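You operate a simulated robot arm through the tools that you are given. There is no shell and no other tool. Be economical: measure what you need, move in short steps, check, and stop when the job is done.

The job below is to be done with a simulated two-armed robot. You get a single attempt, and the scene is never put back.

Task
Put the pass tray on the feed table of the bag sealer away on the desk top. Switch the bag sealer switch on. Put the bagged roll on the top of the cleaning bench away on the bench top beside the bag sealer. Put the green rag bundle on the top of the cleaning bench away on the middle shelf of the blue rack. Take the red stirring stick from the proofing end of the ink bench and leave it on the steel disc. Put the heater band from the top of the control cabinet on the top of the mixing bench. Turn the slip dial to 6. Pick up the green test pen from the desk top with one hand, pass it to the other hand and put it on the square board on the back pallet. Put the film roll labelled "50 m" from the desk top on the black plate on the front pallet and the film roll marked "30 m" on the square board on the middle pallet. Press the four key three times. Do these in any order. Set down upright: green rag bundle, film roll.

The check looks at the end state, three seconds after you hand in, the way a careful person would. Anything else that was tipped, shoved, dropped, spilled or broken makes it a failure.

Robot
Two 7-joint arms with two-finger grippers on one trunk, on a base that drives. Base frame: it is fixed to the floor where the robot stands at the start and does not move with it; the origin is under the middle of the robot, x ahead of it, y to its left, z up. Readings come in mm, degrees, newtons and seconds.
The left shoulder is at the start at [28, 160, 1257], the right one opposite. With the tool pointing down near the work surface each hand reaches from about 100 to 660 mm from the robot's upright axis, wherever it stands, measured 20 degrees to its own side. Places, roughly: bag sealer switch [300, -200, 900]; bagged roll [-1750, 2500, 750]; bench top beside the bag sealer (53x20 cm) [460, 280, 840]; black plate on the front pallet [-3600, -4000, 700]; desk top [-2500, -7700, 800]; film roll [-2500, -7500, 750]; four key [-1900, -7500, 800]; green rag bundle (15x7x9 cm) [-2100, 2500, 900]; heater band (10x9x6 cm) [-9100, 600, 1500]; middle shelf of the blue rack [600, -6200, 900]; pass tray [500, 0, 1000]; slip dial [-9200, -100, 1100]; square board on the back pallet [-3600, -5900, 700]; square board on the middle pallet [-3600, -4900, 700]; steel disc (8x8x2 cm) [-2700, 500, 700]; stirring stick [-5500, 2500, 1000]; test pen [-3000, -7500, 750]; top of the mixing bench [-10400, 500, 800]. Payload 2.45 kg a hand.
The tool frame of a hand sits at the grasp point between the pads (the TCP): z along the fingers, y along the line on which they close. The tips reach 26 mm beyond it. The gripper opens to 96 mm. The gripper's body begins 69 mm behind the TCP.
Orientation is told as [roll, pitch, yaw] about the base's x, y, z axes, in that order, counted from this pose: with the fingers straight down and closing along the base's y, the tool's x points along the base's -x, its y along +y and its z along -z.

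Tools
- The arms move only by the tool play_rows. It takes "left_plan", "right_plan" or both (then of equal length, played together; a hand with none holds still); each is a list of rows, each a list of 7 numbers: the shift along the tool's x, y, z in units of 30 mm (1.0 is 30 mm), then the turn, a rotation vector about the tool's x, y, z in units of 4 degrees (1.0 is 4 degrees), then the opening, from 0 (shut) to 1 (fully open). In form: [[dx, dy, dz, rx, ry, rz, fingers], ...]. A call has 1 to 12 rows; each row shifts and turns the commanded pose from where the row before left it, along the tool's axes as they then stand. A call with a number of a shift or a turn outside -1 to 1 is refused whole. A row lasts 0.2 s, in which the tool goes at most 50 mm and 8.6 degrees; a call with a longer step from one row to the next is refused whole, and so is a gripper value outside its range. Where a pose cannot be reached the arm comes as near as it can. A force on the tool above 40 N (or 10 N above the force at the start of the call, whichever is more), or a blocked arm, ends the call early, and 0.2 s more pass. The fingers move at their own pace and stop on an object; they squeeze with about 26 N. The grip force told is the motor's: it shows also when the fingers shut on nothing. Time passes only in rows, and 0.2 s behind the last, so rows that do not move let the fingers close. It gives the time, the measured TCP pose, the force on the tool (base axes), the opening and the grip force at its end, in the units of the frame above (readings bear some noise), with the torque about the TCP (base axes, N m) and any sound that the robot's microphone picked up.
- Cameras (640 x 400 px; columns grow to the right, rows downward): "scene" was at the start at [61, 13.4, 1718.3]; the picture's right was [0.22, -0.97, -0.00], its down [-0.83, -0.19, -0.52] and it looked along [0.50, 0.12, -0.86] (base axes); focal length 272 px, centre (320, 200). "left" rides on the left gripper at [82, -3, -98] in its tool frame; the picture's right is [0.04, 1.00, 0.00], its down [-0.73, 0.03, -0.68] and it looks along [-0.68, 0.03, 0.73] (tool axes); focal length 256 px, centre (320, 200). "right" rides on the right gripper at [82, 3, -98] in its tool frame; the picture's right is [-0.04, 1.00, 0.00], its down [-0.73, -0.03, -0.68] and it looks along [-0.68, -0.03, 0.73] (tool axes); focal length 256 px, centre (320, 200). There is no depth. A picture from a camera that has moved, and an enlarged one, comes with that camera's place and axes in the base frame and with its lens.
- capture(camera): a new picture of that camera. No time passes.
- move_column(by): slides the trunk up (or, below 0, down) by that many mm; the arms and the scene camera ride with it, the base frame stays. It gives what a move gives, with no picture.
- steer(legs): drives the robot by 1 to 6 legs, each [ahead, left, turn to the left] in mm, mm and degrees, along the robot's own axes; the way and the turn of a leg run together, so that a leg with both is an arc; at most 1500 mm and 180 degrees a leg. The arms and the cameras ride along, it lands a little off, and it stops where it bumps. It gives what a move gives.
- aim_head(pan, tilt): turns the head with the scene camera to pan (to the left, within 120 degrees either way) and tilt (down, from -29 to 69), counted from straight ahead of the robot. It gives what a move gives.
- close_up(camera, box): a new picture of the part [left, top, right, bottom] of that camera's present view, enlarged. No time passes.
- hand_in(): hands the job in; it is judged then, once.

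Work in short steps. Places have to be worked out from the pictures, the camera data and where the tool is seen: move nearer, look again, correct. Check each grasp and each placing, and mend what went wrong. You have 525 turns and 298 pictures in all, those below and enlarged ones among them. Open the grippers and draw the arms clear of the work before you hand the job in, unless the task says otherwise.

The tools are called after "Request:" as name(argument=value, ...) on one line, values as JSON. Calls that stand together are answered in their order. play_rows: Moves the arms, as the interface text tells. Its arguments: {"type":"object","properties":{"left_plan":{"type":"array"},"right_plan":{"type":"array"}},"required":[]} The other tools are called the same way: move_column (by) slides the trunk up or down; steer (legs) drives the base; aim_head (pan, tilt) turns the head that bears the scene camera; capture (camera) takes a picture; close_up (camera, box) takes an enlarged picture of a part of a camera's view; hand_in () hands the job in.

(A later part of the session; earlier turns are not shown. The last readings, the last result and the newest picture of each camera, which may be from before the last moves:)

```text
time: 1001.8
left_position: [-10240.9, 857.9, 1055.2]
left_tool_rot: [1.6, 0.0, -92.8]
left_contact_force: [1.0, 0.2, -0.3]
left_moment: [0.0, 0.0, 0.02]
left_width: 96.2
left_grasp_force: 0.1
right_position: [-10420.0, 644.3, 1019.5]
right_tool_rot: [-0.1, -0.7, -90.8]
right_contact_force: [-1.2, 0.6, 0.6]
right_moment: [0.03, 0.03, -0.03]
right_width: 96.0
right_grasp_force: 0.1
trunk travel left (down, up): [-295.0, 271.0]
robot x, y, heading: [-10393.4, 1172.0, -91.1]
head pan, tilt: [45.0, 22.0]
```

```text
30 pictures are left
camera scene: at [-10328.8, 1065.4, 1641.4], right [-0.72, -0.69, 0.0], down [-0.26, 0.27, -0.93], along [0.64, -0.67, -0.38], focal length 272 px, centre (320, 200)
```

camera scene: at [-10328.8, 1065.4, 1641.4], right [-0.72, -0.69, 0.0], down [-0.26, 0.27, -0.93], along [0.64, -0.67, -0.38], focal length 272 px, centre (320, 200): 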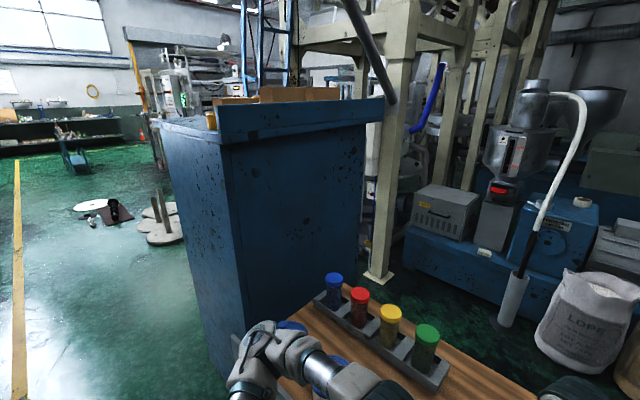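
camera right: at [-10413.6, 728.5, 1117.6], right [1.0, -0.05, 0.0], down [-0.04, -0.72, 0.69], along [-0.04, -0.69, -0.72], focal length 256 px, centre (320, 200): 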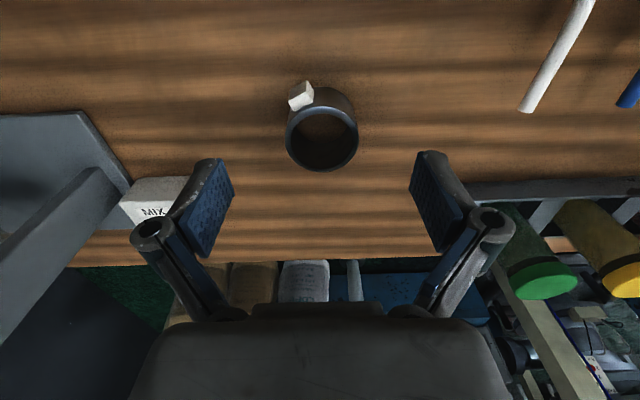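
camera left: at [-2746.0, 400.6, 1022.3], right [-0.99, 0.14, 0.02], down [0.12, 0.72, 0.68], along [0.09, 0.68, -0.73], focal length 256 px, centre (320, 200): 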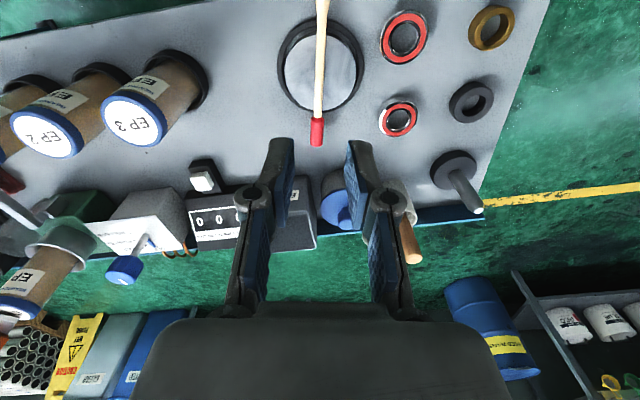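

The dial must be on the cabinet's south side. I raise the right hand, back off, and drive round the cabinet's front to its south-east.

Request:
play_rows(right_plan=[[0.8, 0, -0.8, 0, 0, 0, 1], [0.8, 0, -0.8, 0, 0, 0, 1], [0.8, 0, -0.5, 0, 0, 0, 1], [0.8, 0, 0, 0, 0, 0, 1]])

Request:
steer(legs=[[-280, 0, 1.1], [0, 0, 90], [1500, 0, 0], [480, 0, 0], [0, 0, -90], [1500, 0, 0]])

Request:
steer(legs=[[300, 0, 0], [0, 0, -70]])

Request:
aim_head(pan=-20, tilt=25)

Request:
capture(camera="scene")

```text
time: 1002.8
left_position: [-10241.5, 859.4, 1055.6]
left_tool_rot: [1.7, -0.1, -92.8]
left_contact_force: [-0.4, 0.2, 1.1]
left_moment: [0.02, -0.02, 0.0]
left_width: 96.0
left_grasp_force: 0.0
right_position: [-10419.2, 744.5, 1083.2]
right_tool_rot: [0.0, -0.6, -90.9]
right_contact_force: [-0.4, -0.3, -0.3]
right_moment: [-0.02, -0.01, -0.02]
right_width: 95.8
right_grasp_force: 0.0
trunk travel left (down, up): [-295.0, 271.0]
robot x, y, heading: [-10394.3, 1166.9, -91.1]
head pan, tilt: [45.0, 22.0]
```

```text
time: 1028.7
left_position: [-8231.4, -342.6, 1058.3]
left_tool_rot: [1.5, -0.3, -91.1]
left_contact_force: [-0.2, 0.0, -0.5]
left_moment: [-0.01, -0.01, -0.01]
left_width: 96.1
left_grasp_force: 0.1
right_position: [-8405.5, -461.8, 1084.7]
right_tool_rot: [-0.1, -0.9, -88.9]
right_contact_force: [-0.1, 0.1, -0.2]
right_moment: [-0.02, 0.05, 0.04]
right_width: 96.3
right_grasp_force: 0.0
trunk travel left (down, up): [-295.0, 271.0]
robot x, y, heading: [-8397.7, -36.8, -89.3]
head pan, tilt: [45.0, 22.0]
```

```text
time: 1029.4
left_position: [-8230.1, -336.0, 1055.9]
left_tool_rot: [1.7, -0.1, -90.4]
left_contact_force: [-0.3, 0.1, -1.0]
left_moment: [0.0, -0.02, 0.0]
left_width: 96.0
left_grasp_force: 0.1
right_position: [-8407.5, -456.9, 1087.5]
right_tool_rot: [0.0, -1.0, -88.8]
right_contact_force: [-0.3, 0.9, 0.2]
right_moment: [0.02, 0.0, -0.03]
right_width: 96.1
right_grasp_force: 0.1
trunk travel left (down, up): [-295.0, 271.0]
robot x, y, heading: [-8392.1, -35.4, -89.0]
head pan, tilt: [45.0, 22.0]
stopped in leg 1: the robot was blocked; the commanded pose is now the measured one
```

```text
time: 1030.7
left_position: [-8228.9, -334.1, 1059.4]
left_tool_rot: [1.6, -0.5, -90.4]
left_contact_force: [0.2, -0.3, -1.0]
left_moment: [0.01, -0.04, 0.0]
left_width: 96.1
left_grasp_force: 0.0
right_position: [-8406.8, -453.2, 1087.0]
right_tool_rot: [0.0, -1.3, -88.8]
right_contact_force: [-0.6, 0.8, 0.2]
right_moment: [0.0, -0.01, -0.01]
right_width: 95.9
right_grasp_force: 0.0
trunk travel left (down, up): [-295.0, 271.0]
robot x, y, heading: [-8397.5, -41.2, -89.2]
head pan, tilt: [-20.0, 25.0]
```

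```text
29 pictures are left
camera scene: at [-8405.4, -144.7, 1637.7], right [-0.94, 0.33, 0.01], down [0.13, 0.39, -0.91], along [-0.3, -0.86, -0.41], focal length 272 px, centre (320, 200)
```

scene: 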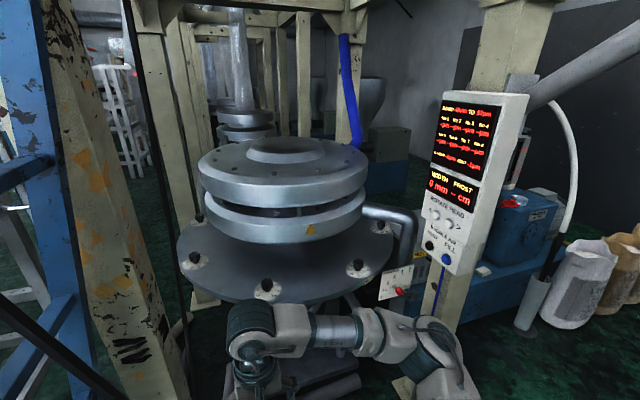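

Blocked by the machine frame ahead; I look to the right (west) along the cabinet's south side.

Request:
aim_head(pan=-72, tilt=28)

Request:
capture(camera="scene")

```text
time: 1031.9
left_position: [-8228.4, -332.9, 1057.3]
left_tool_rot: [1.7, -0.5, -90.3]
left_contact_force: [-0.4, -0.6, 0.3]
left_moment: [0.01, 0.01, -0.02]
left_width: 95.9
left_grasp_force: 0.0
right_position: [-8405.4, -454.9, 1088.4]
right_tool_rot: [0.0, -1.3, -89.0]
right_contact_force: [-0.5, -0.2, -0.7]
right_moment: [0.03, 0.01, 0.01]
right_width: 96.1
right_grasp_force: 0.1
trunk travel left (down, up): [-295.0, 271.0]
robot x, y, heading: [-8394.1, -38.9, -89.2]
head pan, tilt: [-72.0, 28.0]
```

```text
28 pictures are left
camera scene: at [-8459.8, -86.2, 1633.4], right [-0.32, 0.95, 0.0], down [0.43, 0.15, -0.89], along [-0.84, -0.29, -0.46], focal length 272 px, centre (320, 200)
```

scene: 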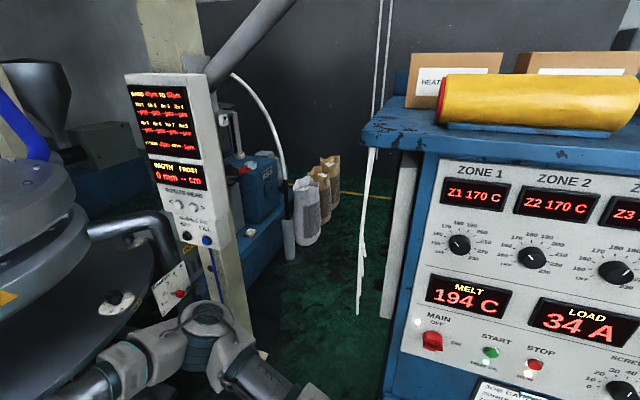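

Request:
close_up(camera="scene", box=[330, 120, 450, 330])

```text
1.90 times, centred on (390, 225) of scene
camera zoom: at [-8459.8, -86.2, 1633.4], right [-0.32, 0.95, 0.0], down [0.43, 0.15, -0.89], along [-0.84, -0.29, -0.46], focal length 517 px, centre (187, 152)
```

zoom: 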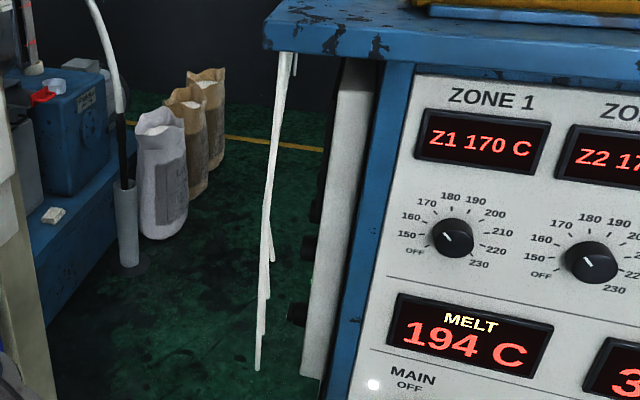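

A side panel with black knobs sits on the cabinet's south face (y≈-95). I'll reach it with the left arm from the front. I move the left hand outward, tuck the right, back up, and turn to face west.

Request:
play_rows(left_plan=[[0, 0.7, 0, 0, 0, 0, 1], [0, 0.8, 0, 0, 0, 0, 1], [0, 0.8, 0, 0, 0, 0, 1], [0, 0.8, 0, 0, 0, 0, 1], [0, 0.8, 0, 0, 0, 0, 1], [0, 0.8, 0, 0, 0, 0, 1], [0, 0, 0, 0, 0, 0, 1]], right_plan=[[0.7, 0, -0.3, 0, 0, 0, 1], [0.7, 0, -0.3, 0, 0, 0, 1], [0.7, 0, -0.3, 0, 0, 0, 1], [0.7, -0.4, -0.3, 0, 0, 0, 1], [0.7, -0.4, 0, 0, 0, 0, 1], [0, -0.4, 0, 0, 0, 0, 1], [0, 0, 0, 0, 0, 0, 1]])

Request:
steer(legs=[[-70, 0, 0], [0, 0, -90.8], [150, 0, 0]])

Request:
aim_head(pan=15, tilt=35)

Request:
capture(camera="scene")

```text
time: 1033.5
left_position: [-8085.1, -344.4, 1059.5]
left_tool_rot: [1.5, 0.0, -90.5]
left_contact_force: [0.6, 0.1, 0.7]
left_moment: [-0.01, 0.04, 0.03]
left_width: 95.8
left_grasp_force: 0.0
right_position: [-8440.4, -358.1, 1118.9]
right_tool_rot: [-0.1, -0.8, -88.8]
right_contact_force: [0.2, 1.0, 0.2]
right_moment: [-0.01, 0.0, 0.01]
right_width: 96.1
right_grasp_force: 0.1
trunk travel left (down, up): [-295.0, 271.0]
robot x, y, heading: [-8395.2, -34.2, -89.3]
head pan, tilt: [-72.0, 28.0]
```

```text
time: 1036.1
left_position: [-8237.0, -363.0, 1064.5]
left_tool_rot: [2.1, -0.3, -113.5]
left_contact_force: [0.1, -0.3, -0.1]
left_moment: [0.0, 0.04, 0.03]
left_width: 96.0
left_grasp_force: 0.2
right_position: [-8571.9, -234.4, 1118.5]
right_tool_rot: [0.4, -1.0, -112.4]
right_contact_force: [0.3, 0.1, 0.3]
right_moment: [-0.02, -0.01, -0.02]
right_width: 96.1
right_grasp_force: 0.0
trunk travel left (down, up): [-295.0, 271.0]
robot x, y, heading: [-8391.8, 34.6, -112.5]
head pan, tilt: [-72.0, 28.0]
stopped in leg 2: the robot was blocked; the commanded pose is now the measured one
```

```text
time: 1037.7
left_position: [-8238.1, -359.9, 1063.8]
left_tool_rot: [2.1, -0.5, -113.6]
left_contact_force: [0.3, 0.7, 0.0]
left_moment: [0.0, -0.04, -0.03]
left_width: 95.9
left_grasp_force: 0.1
right_position: [-8572.6, -232.0, 1120.7]
right_tool_rot: [0.4, -1.2, -112.3]
right_contact_force: [0.3, -1.2, -0.3]
right_moment: [-0.03, -0.01, 0.0]
right_width: 95.9
right_grasp_force: 0.0
trunk travel left (down, up): [-295.0, 271.0]
robot x, y, heading: [-8393.5, 33.2, -112.8]
head pan, tilt: [15.0, 35.0]
```

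```text
26 pictures are left
camera scene: at [-8416.2, -76.2, 1621.9], right [-0.99, 0.13, 0.0], down [0.08, 0.57, -0.82], along [-0.11, -0.81, -0.57], focal length 272 px, centre (320, 200)
```

scene: 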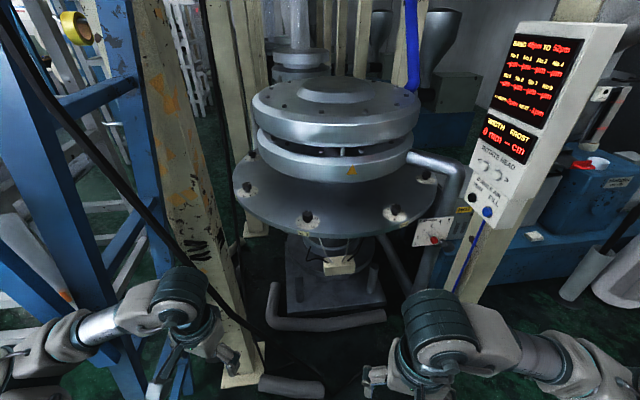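

The left hand is close to the frame column. I back out north and then turn there, with the left hand drawn in.

Request:
steer(legs=[[-420, 0, 0]])

Request:
play_rows(left_plan=[[0, -0.7, 0, 0, 0, 0, 1], [0, -0.8, 0, 0, 0, 0, 1], [0, -0.8, 0, 0, 0, 0, 1], [0, -0.8, 0, 0, 0, 0, 1]])

Request:
steer(legs=[[0, 0, -67]])

```text
time: 1040.2
left_position: [-8081.6, 15.2, 1061.4]
left_tool_rot: [2.1, -0.2, -114.0]
left_contact_force: [1.1, 0.1, 0.1]
left_moment: [-0.02, -0.02, -0.02]
left_width: 96.1
left_grasp_force: 0.0
right_position: [-8415.5, 145.9, 1118.8]
right_tool_rot: [0.4, -1.0, -112.6]
right_contact_force: [-0.3, 0.1, 0.4]
right_moment: [-0.01, -0.01, -0.01]
right_width: 96.0
right_grasp_force: 0.1
trunk travel left (down, up): [-295.0, 271.0]
robot x, y, heading: [-8234.2, 412.7, -112.8]
head pan, tilt: [15.0, 35.0]
```

```text
time: 1041.2
left_position: [-8165.6, 54.2, 1059.3]
left_tool_rot: [2.3, -0.3, -113.9]
left_contact_force: [0.2, -0.3, -0.8]
left_moment: [0.01, -0.01, 0.02]
left_width: 95.9
left_grasp_force: 0.1
right_position: [-8414.9, 147.3, 1119.8]
right_tool_rot: [0.4, -1.0, -112.6]
right_contact_force: [1.0, -1.4, 0.3]
right_moment: [0.01, 0.0, -0.02]
right_width: 95.9
right_grasp_force: 0.0
trunk travel left (down, up): [-295.0, 271.0]
robot x, y, heading: [-8234.6, 417.9, -112.7]
head pan, tilt: [15.0, 35.0]
```

```text
time: 1044.6
left_position: [-8545.0, 217.7, 1059.5]
left_tool_rot: [2.2, -0.4, 177.2]
left_contact_force: [0.3, 0.1, 0.0]
left_moment: [0.03, 0.0, 0.02]
left_width: 96.1
left_grasp_force: 0.1
right_position: [-8547.8, 484.7, 1120.7]
right_tool_rot: [0.4, -1.1, 178.5]
right_contact_force: [0.0, -0.2, -0.6]
right_moment: [0.04, 0.01, 0.01]
right_width: 95.6
right_grasp_force: 0.1
trunk travel left (down, up): [-295.0, 271.0]
robot x, y, heading: [-8236.9, 413.6, 178.3]
head pan, tilt: [15.0, 35.0]
```

Now facing west. I turn the left hand a quarter outward, then tilt it so it points to my right (north), ready for the side panel.

Request:
play_rows(left_plan=[[-0.5, 0.3, 0, 0, 0, -1, 1], [-0.5, 0, 0, 0, 0, -1, 1], [-0.5, 0, 0, 0, 0, -1, 1], [0, 0, 0, 0, 0, -1, 1], [0, 0, 0, 0, 0, -1, 1], [0, 0, 0, 0, 0, -1, 1], [0, 0, 0, 0, 0, -1, 1], [0, 0, 0, 0, 0, -1, 1], [0, 0, 0, 0, 0, -1, 1], [0, 0, 0, 0, 0, -1, 1], [0, 0, 0, 0, 0, -1, 1]])

Request:
play_rows(left_plan=[[0, 0, 0, 0, 0, -1, 1], [0, 0, 0, 0, 0, -1, 1], [0, 0, 0, 0, 0, -1, 1], [0, 0, 0, 0, 0, -1, 1], [0, 0, 0, 0, 0, -1, 1], [0, 0, 0, 0, 0, -1, 1], [0, 0, 0, 0, 0, -1, 1], [0, 0, 0, 0, 0, -1, 1], [0, 0, 0, 0, 0, -1, 1], [0, 0, 0, 0, 0, -1, 1], [0, 0, 0, 0, 0, -1, 1], [0, 0, 0, 0, 0, -0.3, 1]])

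Request:
play_rows(left_plan=[[0, 0, 0, 0, 1, 0, 0.6], [0, 0, 0, 0, 1, 0, 0.6], [0, 0, 0, 0, 1, 0, 0.6], [0, 0, 0, 0, 1, 0, 0.6], [0, 0, 0, 0, 1, 0, 0.6], [0, 0, 0, 0, 1, 0, 0.6], [0, 0, 0, 0, 1, 0, 0.6], [0, 0, 0, 0, 1, 0, 0.6], [0, 0, 0, 0, 1, 0, 0.6], [0, 0, 0, 0, 1, 0, 0.6], [0, 0, 0, 0, 1, 0, 0.6]])

Request:
play_rows(left_plan=[[0, 0, 0, 0, 1, 0, 0.6], [0, 0, 0, 0, 1, 0, 0.6], [0, 0, 0, 0, 1, 0, 0.6], [0, 0, 0, 0, 1, 0, 0.6], [0, 0, 0, 0, 1, 0, 0.6], [0, 0, 0, 0, 1, 0, 0.6], [0, 0, 0, 0, 1, 0, 0.6], [0, 0, 0, 0, 1, 0, 0.6], [0, 0, 0, 0, 1, 0, 0.6], [0, 0, 0, 0, 1, 0, 0.6]])

```text
time: 1047.0
left_position: [-8588.4, 208.5, 1060.8]
left_tool_rot: [1.2, -1.9, -138.7]
left_contact_force: [0.4, 0.2, 0.5]
left_moment: [-0.01, -0.05, 0.02]
left_width: 96.1
left_grasp_force: 0.1
right_position: [-8546.7, 485.7, 1120.2]
right_tool_rot: [0.4, -1.2, 178.6]
right_contact_force: [0.3, 0.0, -0.1]
right_moment: [-0.04, 0.02, 0.01]
right_width: 95.8
right_grasp_force: 0.0
trunk travel left (down, up): [-295.0, 271.0]
robot x, y, heading: [-8234.9, 415.1, 178.3]
head pan, tilt: [15.0, 35.0]
```

```text
time: 1049.6
left_position: [-8588.4, 208.3, 1061.8]
left_tool_rot: [-0.5, -2.1, -93.5]
left_contact_force: [-0.3, 0.3, -0.3]
left_moment: [-0.01, 0.02, -0.03]
left_width: 95.9
left_grasp_force: 0.1
right_position: [-8546.3, 486.0, 1120.7]
right_tool_rot: [0.4, -1.2, 178.5]
right_contact_force: [0.8, 0.4, -0.9]
right_moment: [0.01, 0.01, 0.01]
right_width: 96.0
right_grasp_force: 0.0
trunk travel left (down, up): [-295.0, 271.0]
robot x, y, heading: [-8234.8, 411.9, 177.9]
head pan, tilt: [15.0, 35.0]
```

```text
time: 1052.0
left_position: [-8588.8, 207.7, 1060.7]
left_tool_rot: [-0.7, 41.9, -94.0]
left_contact_force: [-0.1, 0.4, 0.2]
left_moment: [-0.03, -0.02, -0.04]
left_width: 57.7
left_grasp_force: 0.1
right_position: [-8545.5, 484.9, 1121.0]
right_tool_rot: [0.4, -1.1, 178.5]
right_contact_force: [-1.1, -0.3, 0.3]
right_moment: [0.0, 0.02, 0.01]
right_width: 95.9
right_grasp_force: 0.0
trunk travel left (down, up): [-295.0, 271.0]
robot x, y, heading: [-8235.7, 415.1, 178.1]
head pan, tilt: [15.0, 35.0]
```

```text
time: 1054.2
left_position: [-8588.9, 207.6, 1061.3]
left_tool_rot: [-3.7, 82.0, -97.2]
left_contact_force: [0.4, -0.1, 0.1]
left_moment: [0.03, -0.01, -0.01]
left_width: 57.6
left_grasp_force: 0.0
right_position: [-8546.9, 486.2, 1122.0]
right_tool_rot: [0.4, -1.3, 178.3]
right_contact_force: [0.4, -0.3, -0.2]
right_moment: [-0.02, 0.02, -0.01]
right_width: 96.0
right_grasp_force: 0.0
trunk travel left (down, up): [-295.0, 271.0]
robot x, y, heading: [-8238.4, 419.7, 178.4]
head pan, tilt: [15.0, 35.0]
```

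The flipped pose works: the left hand now points north. I pull it further out (south), then drive to the cabinet's front-left.

Request:
play_rows(left_plan=[[0, 0, -0.8, 0, 0, 0, 0.6], [0, 0, -0.8, 0, 0, 0, 0.6], [0, 0, -0.8, 0, 0, 0, 0.6], [0, 0, -0.8, 0, 0, 0, 0.6], [0, 0, -0.8, 0, 0, 0, 0.6], [0, 0, -0.5, 0, 0, 0, 0.6]])

Request:
steer(legs=[[0, 350, 1.7], [300, 0, 0]])

Request:
aim_head(pan=30, tilt=38)

Request:
capture(camera="scene")

```text
time: 1055.6
left_position: [-8596.6, 74.4, 1079.9]
left_tool_rot: [-3.3, 81.9, -96.8]
left_contact_force: [-1.1, 0.8, 0.4]
left_moment: [-0.02, 0.04, -0.01]
left_width: 57.4
left_grasp_force: 0.0
right_position: [-8545.9, 485.1, 1121.0]
right_tool_rot: [0.4, -1.1, 178.5]
right_contact_force: [0.4, -0.8, -0.1]
right_moment: [0.0, -0.02, 0.02]
right_width: 96.0
right_grasp_force: 0.0
trunk travel left (down, up): [-295.0, 271.0]
robot x, y, heading: [-8233.5, 415.4, 178.1]
head pan, tilt: [15.0, 35.0]
```

```text
time: 1059.5
left_position: [-8893.1, -262.9, 1085.4]
left_tool_rot: [-3.3, 81.1, -95.6]
left_contact_force: [0.8, -0.2, 0.4]
left_moment: [-0.01, -0.01, 0.03]
left_width: 57.7
left_grasp_force: 0.1
right_position: [-8852.2, 149.6, 1119.9]
right_tool_rot: [1.2, -1.2, 179.8]
right_contact_force: [0.1, 0.4, -0.5]
right_moment: [-0.05, -0.06, 0.01]
right_width: 95.9
right_grasp_force: 0.0
trunk travel left (down, up): [-295.0, 271.0]
robot x, y, heading: [-8539.5, 69.3, 179.5]
head pan, tilt: [15.0, 35.0]
```

```text
time: 1060.3
left_position: [-8891.1, -267.6, 1084.5]
left_tool_rot: [-4.2, 81.5, -96.5]
left_contact_force: [0.6, -0.2, -0.1]
left_moment: [-0.01, -0.01, 0.01]
left_width: 57.4
left_grasp_force: 0.0
right_position: [-8850.7, 145.9, 1121.3]
right_tool_rot: [0.8, -1.2, 179.6]
right_contact_force: [0.0, 0.1, 0.1]
right_moment: [-0.02, 0.01, -0.03]
right_width: 95.9
right_grasp_force: 0.0
trunk travel left (down, up): [-295.0, 271.0]
robot x, y, heading: [-8541.1, 75.2, 179.7]
head pan, tilt: [30.0, 38.0]
```

```text
25 pictures are left
camera scene: at [-8651.0, 27.2, 1616.3], right [-0.49, 0.87, 0.0], down [0.54, 0.3, -0.79], along [-0.68, -0.39, -0.62], focal length 272 px, centre (320, 200)
```

scene: 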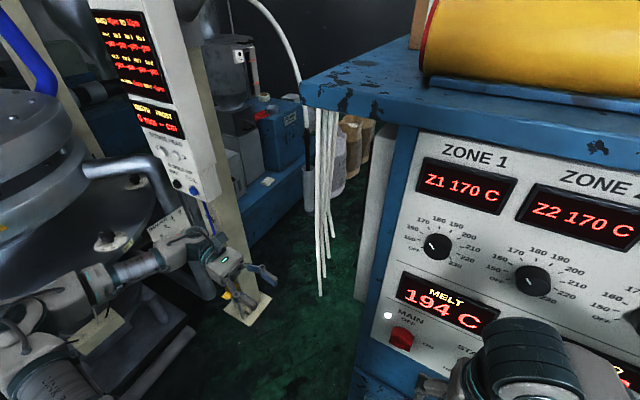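

The right hand would meet the panel, so I tuck it back; then the robot goes 95 mm ahead and the left hand slides west past the hanging strips, low and south of them.

Request:
play_rows(right_plan=[[0.7, -0.5, 0, 0, 0, 0, 1], [0.7, -0.6, 0, 0, 0, 0, 1], [0.7, -0.6, 0, 0, 0, 0, 1], [0.6, -0.6, 0, 0, 0, 0, 1], [0, 0, 0, 0, 0, 0, 1]])

Request:
steer(legs=[[95, 0, 0]])

Request:
play_rows(left_plan=[[0, -0.6, 0, 0, 0, 0, 0.6], [0, -0.7, 0, 0, 0, 0, 0.6], [0, -0.8, 0, 0, 0, 0, 0.6], [0, -0.8, 0, 0, 0, 0, 0.6], [0, -0.8, 0, 0, 0, 0, 0.6], [0, -0.5, 0, 0, 0, 0, 0.6], [0, 0, 0, 0, 0, 0, 0.6]])

Request:
capture(camera="left")

```text
time: 1061.5
left_position: [-8891.3, -271.7, 1082.6]
left_tool_rot: [-4.0, 81.4, -96.1]
left_contact_force: [0.3, 0.3, 1.2]
left_moment: [-0.04, -0.04, 0.0]
left_width: 57.6
left_grasp_force: 0.0
right_position: [-8769.5, 209.2, 1118.5]
right_tool_rot: [0.7, -1.2, 179.8]
right_contact_force: [-0.4, 0.1, -0.3]
right_moment: [-0.04, 0.0, 0.02]
right_width: 96.0
right_grasp_force: 0.1
trunk travel left (down, up): [-295.0, 271.0]
robot x, y, heading: [-8537.9, 69.5, 179.8]
head pan, tilt: [30.0, 38.0]
```

```text
time: 1062.8
left_position: [-8980.7, -268.4, 1087.2]
left_tool_rot: [-6.2, 81.3, -98.6]
left_contact_force: [-0.3, -0.3, 1.6]
left_moment: [0.01, -0.03, 0.03]
left_width: 57.6
left_grasp_force: 0.1
right_position: [-8859.0, 213.8, 1120.3]
right_tool_rot: [0.8, -1.4, 179.6]
right_contact_force: [0.1, 0.5, 0.0]
right_moment: [-0.01, 0.03, 0.02]
right_width: 96.0
right_grasp_force: 0.0
trunk travel left (down, up): [-295.0, 271.0]
robot x, y, heading: [-8634.2, 71.9, 179.7]
head pan, tilt: [30.0, 38.0]
stopped in leg 1: the robot was blocked; the commanded pose is now the measured one
```

```text
time: 1064.4
left_position: [-9103.4, -261.6, 1090.9]
left_tool_rot: [-6.9, 81.2, -99.2]
left_contact_force: [0.1, 0.3, -0.2]
left_moment: [0.03, -0.02, 0.01]
left_width: 57.6
left_grasp_force: 0.0
right_position: [-8855.1, 214.6, 1120.3]
right_tool_rot: [1.0, -1.6, 179.8]
right_contact_force: [-0.3, -0.3, 0.7]
right_moment: [-0.04, -0.01, -0.04]
right_width: 95.8
right_grasp_force: 0.2
trunk travel left (down, up): [-295.0, 271.0]
robot x, y, heading: [-8635.8, 72.3, 179.6]
head pan, tilt: [30.0, 38.0]
```

```text
24 pictures are left
camera left: at [-9107.1, -345.1, 1186.8], right [1.0, -0.04, 0.02], down [-0.01, -0.78, -0.62], along [0.04, 0.62, -0.78], focal length 256 px, centre (320, 200)
```

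left: 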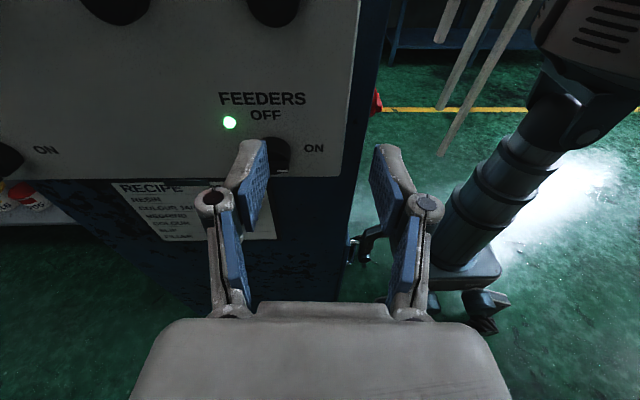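

The side panel comes into view ("FEEDERS"). I raise the hand 120 mm and move it 60 mm west to see the upper dials.

Request:
play_rows(left_plan=[[0.7, -0.4, 0, 0, 0, 0, 0.6], [0.8, -0.4, 0, 0, 0, 0, 0.6], [0.8, -0.4, 0, 0, 0, 0, 0.6], [0.8, -0.4, 0, 0, 0, 0, 0.6], [0.7, -0.4, 0, 0, 0, 0, 0.6], [0, 0, 0, 0, 0, 0, 0.6]])

Request:
capture(camera="left")

```text
time: 1065.8
left_position: [-9158.8, -239.9, 1207.2]
left_tool_rot: [-7.2, 81.0, -99.4]
left_contact_force: [-0.6, 0.8, 0.1]
left_moment: [-0.01, -0.01, 0.01]
left_width: 57.7
left_grasp_force: 0.1
right_position: [-8856.3, 215.3, 1119.2]
right_tool_rot: [1.0, -1.7, 179.7]
right_contact_force: [0.1, -0.2, -0.2]
right_moment: [0.0, 0.0, 0.01]
right_width: 96.3
right_grasp_force: 0.0
trunk travel left (down, up): [-295.0, 271.0]
robot x, y, heading: [-8635.7, 71.2, 179.6]
head pan, tilt: [30.0, 38.0]
```

```text
23 pictures are left
camera left: at [-9163.0, -323.8, 1302.1], right [1.0, -0.03, 0.02], down [-0.01, -0.78, -0.62], along [0.04, 0.62, -0.78], focal length 256 px, centre (320, 200)
```

left: 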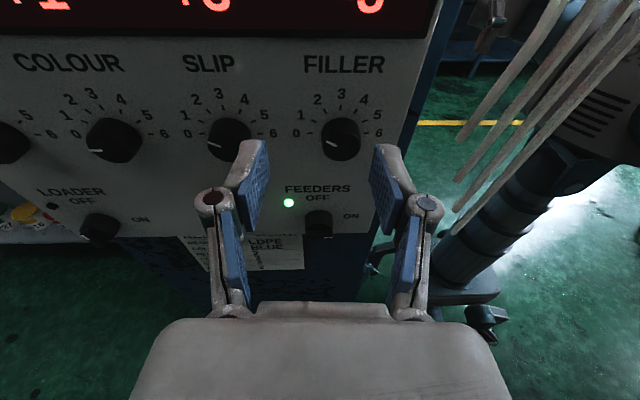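

SLIP dial found. I zoom on it.

Request:
close_up(camera="left", box=[160, 45, 300, 175])

```text
3.08 times, centred on (230, 110) of left
camera zoom: at [-9163.0, -323.8, 1302.1], right [1.0, -0.03, 0.02], down [-0.01, -0.78, -0.62], along [0.04, 0.62, -0.78], focal length 788 px, centre (597, 477)
```

zoom: 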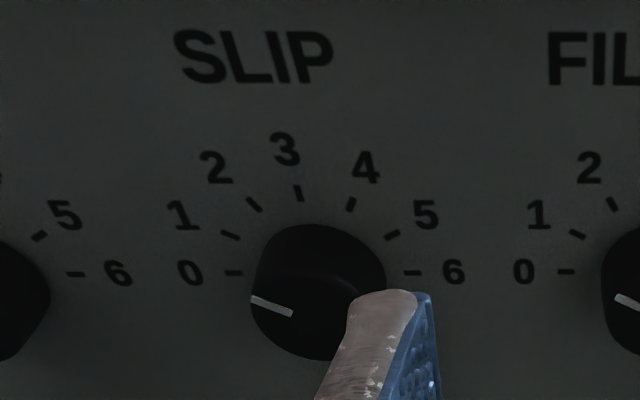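

The SLIP pointer stands at 0; 6 is half a turn clockwise. Knob at ≈[-9243, -115, 1142]. I level the hand and move to just in front of it.

Request:
play_rows(left_plan=[[-0.3, -0.4, 0, 0, 1, 0, 0.65], [-0.4, -0.5, 0, 0, 1, 0, 0.65], [-0.4, -0.5, 0.2, 0, 0, 0, 0.65], [-0.4, -0.5, 0.3, 0, 0, 0, 0.65], [-0.4, -0.5, 0.3, 0, 0, 0, 0.65], [-0.3, -0.4, 0.3, 0, 0, 0, 0.65], [0, 0, 0, 0, 0, 0, 0.65]])

Request:
capture(camera="left")

```text
time: 1067.4
left_position: [-9244.5, -204.7, 1140.7]
left_tool_rot: [-52.6, 88.5, -144.9]
left_contact_force: [0.0, 1.0, 0.4]
left_moment: [0.03, -0.01, 0.04]
left_width: 62.1
left_grasp_force: 0.0
right_position: [-8855.2, 216.0, 1119.4]
right_tool_rot: [1.0, -1.8, 179.6]
right_contact_force: [0.4, -0.2, -0.1]
right_moment: [0.0, -0.02, -0.01]
right_width: 95.9
right_grasp_force: 0.1
trunk travel left (down, up): [-295.0, 271.0]
robot x, y, heading: [-8635.3, 72.7, 179.7]
head pan, tilt: [30.0, 38.0]
```

```text
21 pictures are left
camera left: at [-9248.3, -301.9, 1224.9], right [1.0, -0.04, 0.02], down [-0.01, -0.69, -0.72], along [0.04, 0.72, -0.69], focal length 256 px, centre (320, 200)
```

left: 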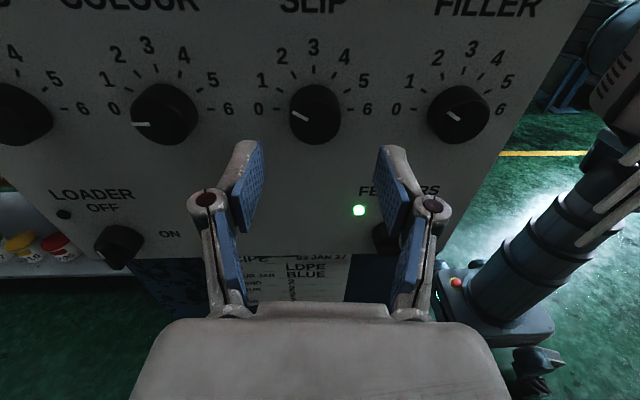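

SLIP knob centre ≈[-9244, -115, 1136], Ø≈38. I adjust slightly and advance so the fingers straddle it.

Request:
play_rows(left_plan=[[-0.15, -0.05, 0.3, 0, 0, 0, 0.65], [0, 0, 0.5, 0, 0, 0, 0.65], [0, 0, 0.5, 0, 0, 0, 0.65], [0, 0, 0.5, 0, 0, 0, 0.65], [0, 0, 0.4, 0, 0, 0, 0.65], [0, 0, 0.25, 0, 0, 0, 0.65], [0, 0, 0, 0, 0, 0, 0.65]])

Request:
capture(camera="left")

```text
time: 1069.0
left_position: [-9241.2, -131.3, 1136.0]
left_tool_rot: [-52.8, 88.5, -145.1]
left_contact_force: [0.3, 0.2, -0.8]
left_moment: [0.0, 0.01, 0.01]
left_width: 62.3
left_grasp_force: 0.0
right_position: [-8853.7, 217.0, 1119.6]
right_tool_rot: [1.1, -1.7, 179.6]
right_contact_force: [-0.3, 0.1, 0.1]
right_moment: [-0.01, -0.01, 0.0]
right_width: 96.5
right_grasp_force: 0.0
trunk travel left (down, up): [-295.0, 271.0]
robot x, y, heading: [-8636.4, 69.4, 179.4]
head pan, tilt: [30.0, 38.0]
```

```text
20 pictures are left
camera left: at [-9245.3, -228.3, 1219.7], right [1.0, -0.04, 0.02], down [-0.01, -0.69, -0.72], along [0.04, 0.72, -0.69], focal length 256 px, centre (320, 200)
```

left: 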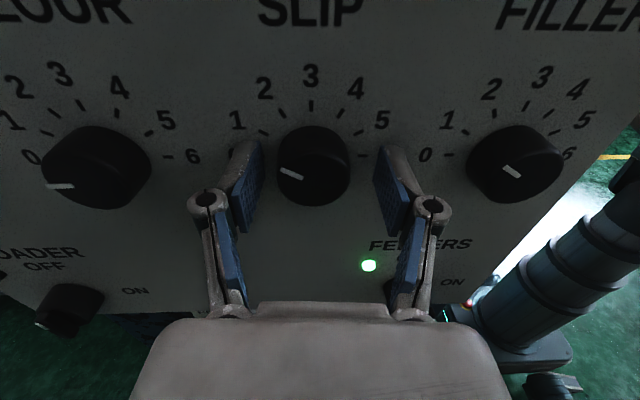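

The knob is centred. I close on it and turn clockwise 44° as a first step.

Request:
play_rows(left_plan=[[0, -0.07, 0.1, 0, 0, 0, 0.5], [0, 0, 0, 0, 0, 0, 0.2], [0, 0, 0, 0, 0, 0, 0], [0, 0, 0, 0, 0, 0, 0]])

Request:
play_rows(left_plan=[[0, 0, 0, 0, 0, 1, 0], [0, 0, 0, 0, 0, 1, 0], [0, 0, 0, 0, 0, 1, 0], [0, 0, 0, 0, 0, 1, 0], [0, 0, 0, 0, 0, 1, 0], [0, 0, 0, 0, 0, 1, 0], [0, 0, 0, 0, 0, 1, 0], [0, 0, 0, 0, 0, 1, 0], [0, 0, 0, 0, 0, 1, 0], [0, 0, 0, 0, 0, 1, 0], [0, 0, 0, 0, 0, 1, 0]])

Request:
capture(camera="left")

```text
time: 1070.0
left_position: [-9245.6, -131.2, 1136.5]
left_tool_rot: [-54.9, 88.6, -146.9]
left_contact_force: [-35.9, -10.7, 4.2]
left_moment: [-0.52, 0.02, 0.78]
left_width: 38.2
left_grasp_force: 45.1
right_position: [-8854.6, 216.3, 1119.7]
right_tool_rot: [1.1, -1.9, 179.6]
right_contact_force: [0.6, 0.1, 0.0]
right_moment: [0.01, -0.01, -0.03]
right_width: 96.1
right_grasp_force: 0.1
trunk travel left (down, up): [-295.0, 271.0]
robot x, y, heading: [-8635.3, 69.7, 179.4]
head pan, tilt: [30.0, 38.0]
```

```text
time: 1072.4
left_position: [-9243.4, -129.7, 1137.5]
left_tool_rot: [-88.7, 44.6, 178.6]
left_contact_force: [-13.4, -13.2, 9.6]
left_moment: [-0.56, 0.03, 1.47]
left_width: 37.8
left_grasp_force: 44.8
right_position: [-8853.5, 216.8, 1121.6]
right_tool_rot: [1.1, -1.8, 179.8]
right_contact_force: [-1.2, -0.5, -0.6]
right_moment: [0.0, 0.0, -0.01]
right_width: 96.1
right_grasp_force: 0.1
trunk travel left (down, up): [-295.0, 271.0]
robot x, y, heading: [-8631.3, 73.8, 179.6]
head pan, tilt: [30.0, 38.0]
```

```text
19 pictures are left
camera left: at [-9190.4, -229.7, 1198.3], right [0.73, -0.04, -0.68], down [-0.53, -0.67, -0.53], along [-0.43, 0.74, -0.51], focal length 256 px, centre (320, 200)
```

left: 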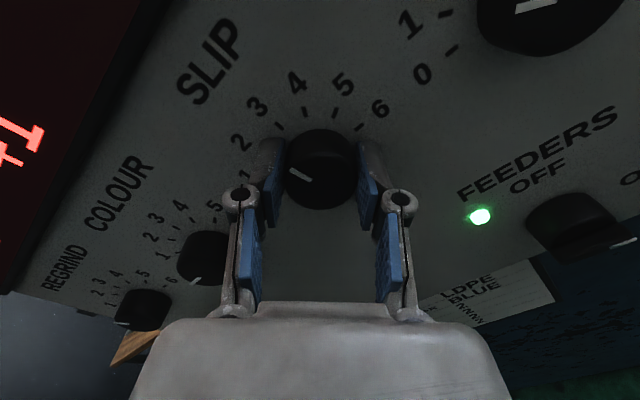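

It turns well. I continue clockwise another 88°.

Request:
play_rows(left_plan=[[0, 0, 0, 0, 0, 1, 0], [0, 0, 0, 0, 0, 1, 0], [0, 0, 0, 0, 0, 1, 0], [0, 0, 0, 0, 0, 1, 0], [0, 0, 0, 0, 0, 1, 0], [0, 0, 0, 0, 0, 1, 0], [0, 0, 0, 0, 0, 1, 0], [0, 0, 0, 0, 0, 1, 0], [0, 0, 0, 0, 0, 1, 0], [0, 0, 0, 0, 0, 1, 0], [0, 0, 0, 0, 0, 1, 0]])

Request:
play_rows(left_plan=[[0, 0, 0, 0, 0, 1, 0], [0, 0, 0, 0, 0, 1, 0], [0, 0, 0, 0, 0, 1, 0], [0, 0, 0, 0, 0, 1, 0], [0, 0, 0, 0, 0, 1, 0], [0, 0, 0, 0, 0, 1, 0], [0, 0, 0, 0, 0, 1, 0], [0, 0, 0, 0, 0, 1, 0], [0, 0, 0, 0, 0, 1, 0], [0, 0, 0, 0, 0, 1, 0], [0, 0, 0, 0, 0, 0, 0]])

Request:
capture(camera="left")

```text
time: 1074.8
left_position: [-9243.2, -129.3, 1134.9]
left_tool_rot: [-89.0, 0.8, 177.6]
left_contact_force: [3.0, -10.0, 2.6]
left_moment: [-0.29, -0.02, 0.83]
left_width: 37.7
left_grasp_force: 44.5
right_position: [-8853.4, 215.9, 1118.7]
right_tool_rot: [1.0, -1.8, 179.8]
right_contact_force: [0.1, 0.0, 0.1]
right_moment: [0.02, 0.0, 0.01]
right_width: 95.9
right_grasp_force: 0.0
trunk travel left (down, up): [-295.0, 271.0]
robot x, y, heading: [-8632.8, 76.2, 179.6]
head pan, tilt: [30.0, 38.0]
```

```text
time: 1076.1
left_position: [-9243.6, -129.9, 1134.9]
left_tool_rot: [-88.5, -21.7, 176.7]
left_contact_force: [11.9, 0.8, -0.1]
left_moment: [0.38, 0.0, -0.62]
left_width: 38.0
left_grasp_force: 45.3
right_position: [-8855.6, 214.5, 1120.9]
right_tool_rot: [0.9, -1.6, 179.4]
right_contact_force: [0.9, -0.2, 0.7]
right_moment: [-0.04, 0.01, 0.01]
right_width: 95.9
right_grasp_force: 0.1
trunk travel left (down, up): [-295.0, 271.0]
robot x, y, heading: [-8632.0, 69.8, 179.8]
head pan, tilt: [30.0, 38.0]
stopped in row 6 (left hand): the force on the tool passed its limit at 42 N (the readings are from after the stop); the commanded pose is now the measured one
```

```text
18 pictures are left
camera left: at [-9170.9, -232.5, 1110.7], right [-0.33, 0.0, -0.94], down [-0.73, -0.64, 0.26], along [-0.6, 0.77, 0.21], focal length 256 px, centre (320, 200)
```

left: 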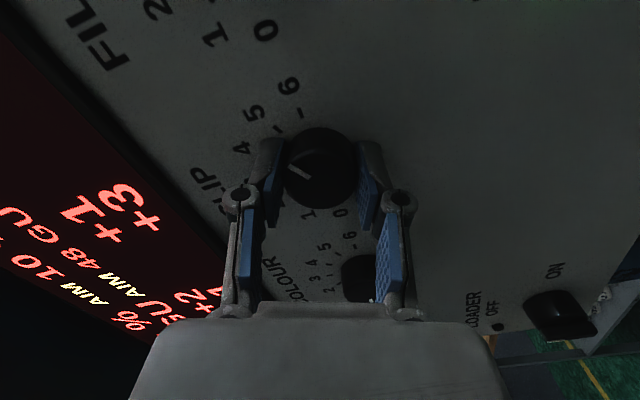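

About 112° done (pointer near 3.7). I release, turn the hand back 72°, and re-grip.

Request:
play_rows(left_plan=[[0, 0, 0, 0, 0, 0, 0.5], [0, 0, 0, 0, 0, 0, 0.65], [0, 0, 0, 0, 0, 0, 0.65], [0, 0, 0, 0, 0, -1, 0.65], [0, 0, 0, 0, 0, -1, 0.65], [0, 0, 0, 0, 0, -1, 0.65], [0, 0, 0, 0, 0, -1, 0.65], [0, 0, 0, 0, 0, -1, 0.65], [0, 0, 0, 0, 0, -1, 0.65], [0, 0, 0, 0, 0, -1, 0.65], [0, 0, 0, 0, 0, -1, 0.65], [0, 0, 0, 0, 0, -1, 0.65]])

Request:
play_rows(left_plan=[[0, 0, 0, 0, 0, -1, 0.65], [0, 0, 0, 0, 0, -1, 0.65], [0, 0, 0, 0, 0, -1, 0.65], [0, 0, 0, 0, 0, -1, 0.65], [0, 0, 0, 0, 0, -1, 0.65], [0, 0, 0, 0, 0, -1, 0.65], [0, 0, 0, 0, 0, -1, 0.65], [0, 0, 0, 0, 0, -1, 0.65], [0, 0, 0, 0, 0, -1, 0.65], [0, 0, 0, 0, 0, 0, 0.65]])

Request:
capture(camera="left")

```text
time: 1078.7
left_position: [-9245.6, -131.2, 1134.3]
left_tool_rot: [-88.5, 14.4, 177.8]
left_contact_force: [0.1, -0.1, -0.1]
left_moment: [-0.02, 0.01, -0.01]
left_width: 62.4
left_grasp_force: 0.0
right_position: [-8855.2, 213.2, 1118.7]
right_tool_rot: [0.9, -1.7, 179.4]
right_contact_force: [-0.5, 0.8, 0.3]
right_moment: [-0.01, 0.03, 0.0]
right_width: 96.1
right_grasp_force: 0.1
trunk travel left (down, up): [-295.0, 271.0]
robot x, y, heading: [-8632.5, 71.1, 179.8]
head pan, tilt: [30.0, 38.0]
```

```text
time: 1080.9
left_position: [-9246.6, -129.5, 1133.9]
left_tool_rot: [-87.9, 50.4, 178.9]
left_contact_force: [0.7, 0.0, -0.8]
left_moment: [0.01, -0.02, -0.01]
left_width: 62.4
left_grasp_force: 0.1
right_position: [-8858.2, 215.2, 1119.3]
right_tool_rot: [1.0, -1.7, 179.6]
right_contact_force: [0.0, 0.1, -0.2]
right_moment: [-0.01, 0.0, 0.02]
right_width: 96.0
right_grasp_force: 0.0
trunk travel left (down, up): [-295.0, 271.0]
robot x, y, heading: [-8635.1, 68.9, 179.6]
head pan, tilt: [30.0, 38.0]
```

```text
17 pictures are left
camera left: at [-9199.3, -229.4, 1202.6], right [0.79, -0.05, -0.61], down [-0.48, -0.67, -0.57], along [-0.38, 0.74, -0.56], focal length 256 px, centre (320, 200)
```

left: 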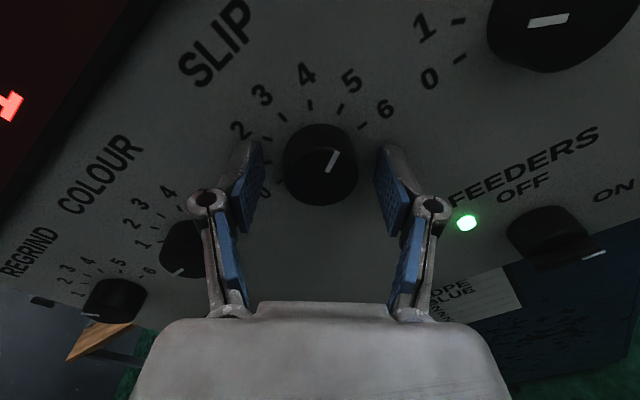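

I zoom on the dial to judge the remaining angle.

Request:
close_up(camera="left", box=[220, 50, 430, 215])

```text
2.42 times, centred on (325, 132) of left
camera zoom: at [-9199.3, -229.4, 1202.6], right [0.79, -0.05, -0.61], down [-0.48, -0.67, -0.57], along [-0.38, 0.74, -0.56], focal length 621 px, centre (308, 364)
```

zoom: 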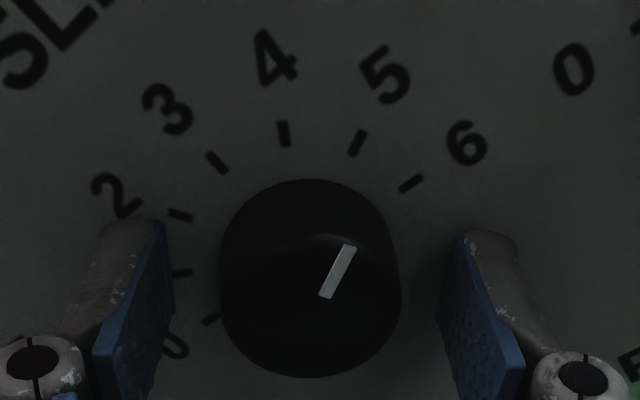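

Geometry gives the pointer at ≈5.1 (6 is exactly to the right). I grip and turn 27° more clockwise, then release and check.

Request:
play_rows(left_plan=[[0, 0, 0, 0, 0, 0, 0.4], [0, 0, 0, 0, 0, 0, 0], [0, 0, 0, 0, 0, 0, 0], [0, 0, 0, 0, 0, 1, 0], [0, 0, 0, 0, 0, 1, 0], [0, 0, 0, 0, 0, 1, 0], [0, 0, 0, 0, 0, 1, 0], [0, 0, 0, 0, 0, 1, 0], [0, 0, 0, 0, 0, 1, 0], [0, 0, 0, 0, 0, 0.75, 0], [0, 0, 0, 0, 0, 0, 0]])

Request:
play_rows(left_plan=[[0, 0, 0, 0, 0, 0, 0.4], [0, 0, 0, 0, 0, 0, 0.65], [0, 0, 0, 0, 0, 0, 0.65], [0, 0, -0.5, 0, 0, 0, 0.65], [0, 0, -0.7, 0, 0, 0, 0.65], [0, 0, -0.7, 0, 0, 0, 0.65]])

Request:
close_up(camera="left", box=[220, 0, 420, 160])

```text
time: 1083.3
left_position: [-9245.2, -130.1, 1135.2]
left_tool_rot: [-88.6, 23.3, 178.0]
left_contact_force: [-15.0, -9.1, 4.9]
left_moment: [-0.1, 0.02, 1.01]
left_width: 38.5
left_grasp_force: 44.8
right_position: [-8856.2, 215.8, 1119.2]
right_tool_rot: [1.0, -1.7, 179.5]
right_contact_force: [-0.2, 0.7, -0.4]
right_moment: [-0.03, -0.02, -0.03]
right_width: 96.1
right_grasp_force: 0.0
trunk travel left (down, up): [-295.0, 271.0]
robot x, y, heading: [-8634.3, 69.6, 179.4]
head pan, tilt: [30.0, 38.0]
```

```text
time: 1084.7
left_position: [-9246.9, -186.5, 1139.0]
left_tool_rot: [-88.4, 23.3, 177.9]
left_contact_force: [-0.2, 0.4, 0.7]
left_moment: [0.01, -0.03, 0.01]
left_width: 62.5
left_grasp_force: 0.1
right_position: [-8856.5, 215.6, 1120.7]
right_tool_rot: [1.1, -1.7, 179.5]
right_contact_force: [-1.0, -0.2, 0.5]
right_moment: [-0.03, 0.0, -0.02]
right_width: 95.8
right_grasp_force: 0.0
trunk travel left (down, up): [-295.0, 271.0]
robot x, y, heading: [-8631.2, 71.9, 179.5]
head pan, tilt: [30.0, 38.0]
```

```text
2.50 times, centred on (320, 80) of left
camera zoom: at [-9176.1, -287.3, 1175.6], right [0.43, -0.04, -0.9], down [-0.69, -0.65, -0.3], along [-0.58, 0.75, -0.31], focal length 640 px, centre (320, 500)
```

zoom: 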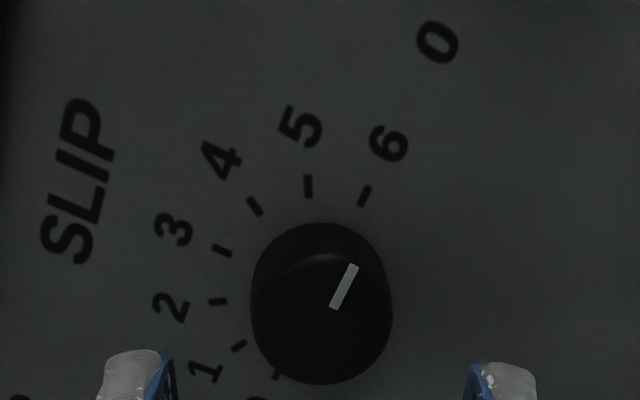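

The pointer now lies at 0° — exactly on 6. I withdraw the left hand south and back the robot away.

Request:
play_rows(left_plan=[[0, 0, -0.7, 0, 0, 0, 0.65], [0, 0, -0.8, 0, 0, 0, 0.65], [0, 0, -0.8, 0, 0, 0, 0.8], [0, 0, -0.6, 0, 0, 0, 1]])

Request:
capture(camera="left")

Request:
steer(legs=[[-650, 0, 0]])

Request:
aim_head(pan=15, tilt=25)

Request:
capture(camera="scene")

```text
time: 1085.7
left_position: [-9247.7, -252.3, 1137.3]
left_tool_rot: [-88.4, 23.4, 178.0]
left_contact_force: [0.0, -0.2, -0.4]
left_moment: [0.0, -0.03, -0.02]
left_width: 95.7
left_grasp_force: 0.1
left hand out of reach, approached as far as the arm can: row 3, 4
right_position: [-8856.1, 214.8, 1121.1]
right_tool_rot: [1.1, -1.7, 179.5]
right_contact_force: [0.2, -0.7, -0.5]
right_moment: [-0.04, 0.05, 0.02]
right_width: 95.9
right_grasp_force: 0.1
trunk travel left (down, up): [-295.0, 271.0]
robot x, y, heading: [-8633.7, 70.6, 179.6]
head pan, tilt: [30.0, 38.0]
```

```text
14 pictures are left
camera left: at [-9176.9, -352.2, 1176.3], right [0.43, -0.04, -0.9], down [-0.69, -0.65, -0.3], along [-0.58, 0.75, -0.31], focal length 256 px, centre (320, 200)
```

left: 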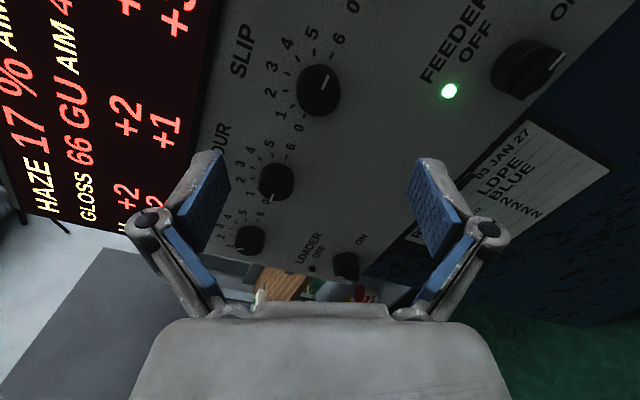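

```text
time: 1089.3
left_position: [-8618.1, -255.3, 1132.6]
left_tool_rot: [-88.5, 23.9, 177.4]
left_contact_force: [0.5, -0.2, -0.6]
left_moment: [-0.02, -0.03, -0.01]
left_width: 95.8
left_grasp_force: 0.0
right_position: [-8221.3, 208.8, 1118.1]
right_tool_rot: [1.0, -1.2, 179.1]
right_contact_force: [0.1, -0.5, 0.0]
right_moment: [0.0, 0.01, 0.01]
right_width: 96.1
right_grasp_force: 0.2
trunk travel left (down, up): [-295.0, 271.0]
robot x, y, heading: [-7987.9, 62.7, 178.8]
head pan, tilt: [30.0, 38.0]
```

```text
time: 1090.1
left_position: [-8618.5, -254.4, 1137.0]
left_tool_rot: [-88.3, 23.6, 177.4]
left_contact_force: [-0.5, -0.6, 0.7]
left_moment: [-0.01, 0.0, 0.02]
left_width: 96.1
left_grasp_force: 0.0
right_position: [-8217.5, 210.7, 1118.8]
right_tool_rot: [1.2, -1.4, 179.1]
right_contact_force: [-0.8, 0.1, -0.2]
right_moment: [0.01, -0.02, 0.0]
right_width: 96.0
right_grasp_force: 0.0
trunk travel left (down, up): [-295.0, 271.0]
robot x, y, heading: [-7991.3, 63.6, 179.3]
head pan, tilt: [15.0, 25.0]
```

```text
13 pictures are left
camera scene: at [-8118.5, 38.7, 1636.5], right [-0.24, 0.97, 0.0], down [0.41, 0.1, -0.9], along [-0.88, -0.22, -0.43], focal length 272 px, centre (320, 200)
```

scene: 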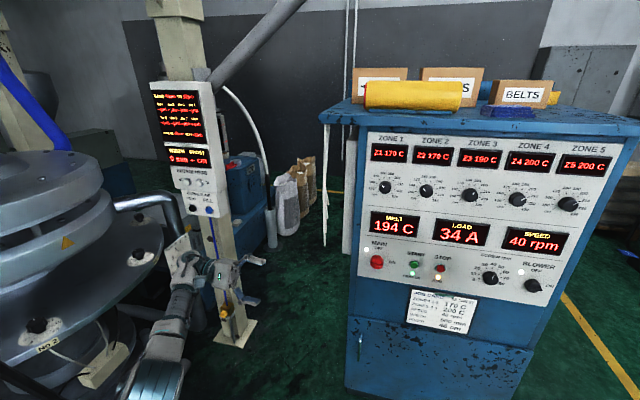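

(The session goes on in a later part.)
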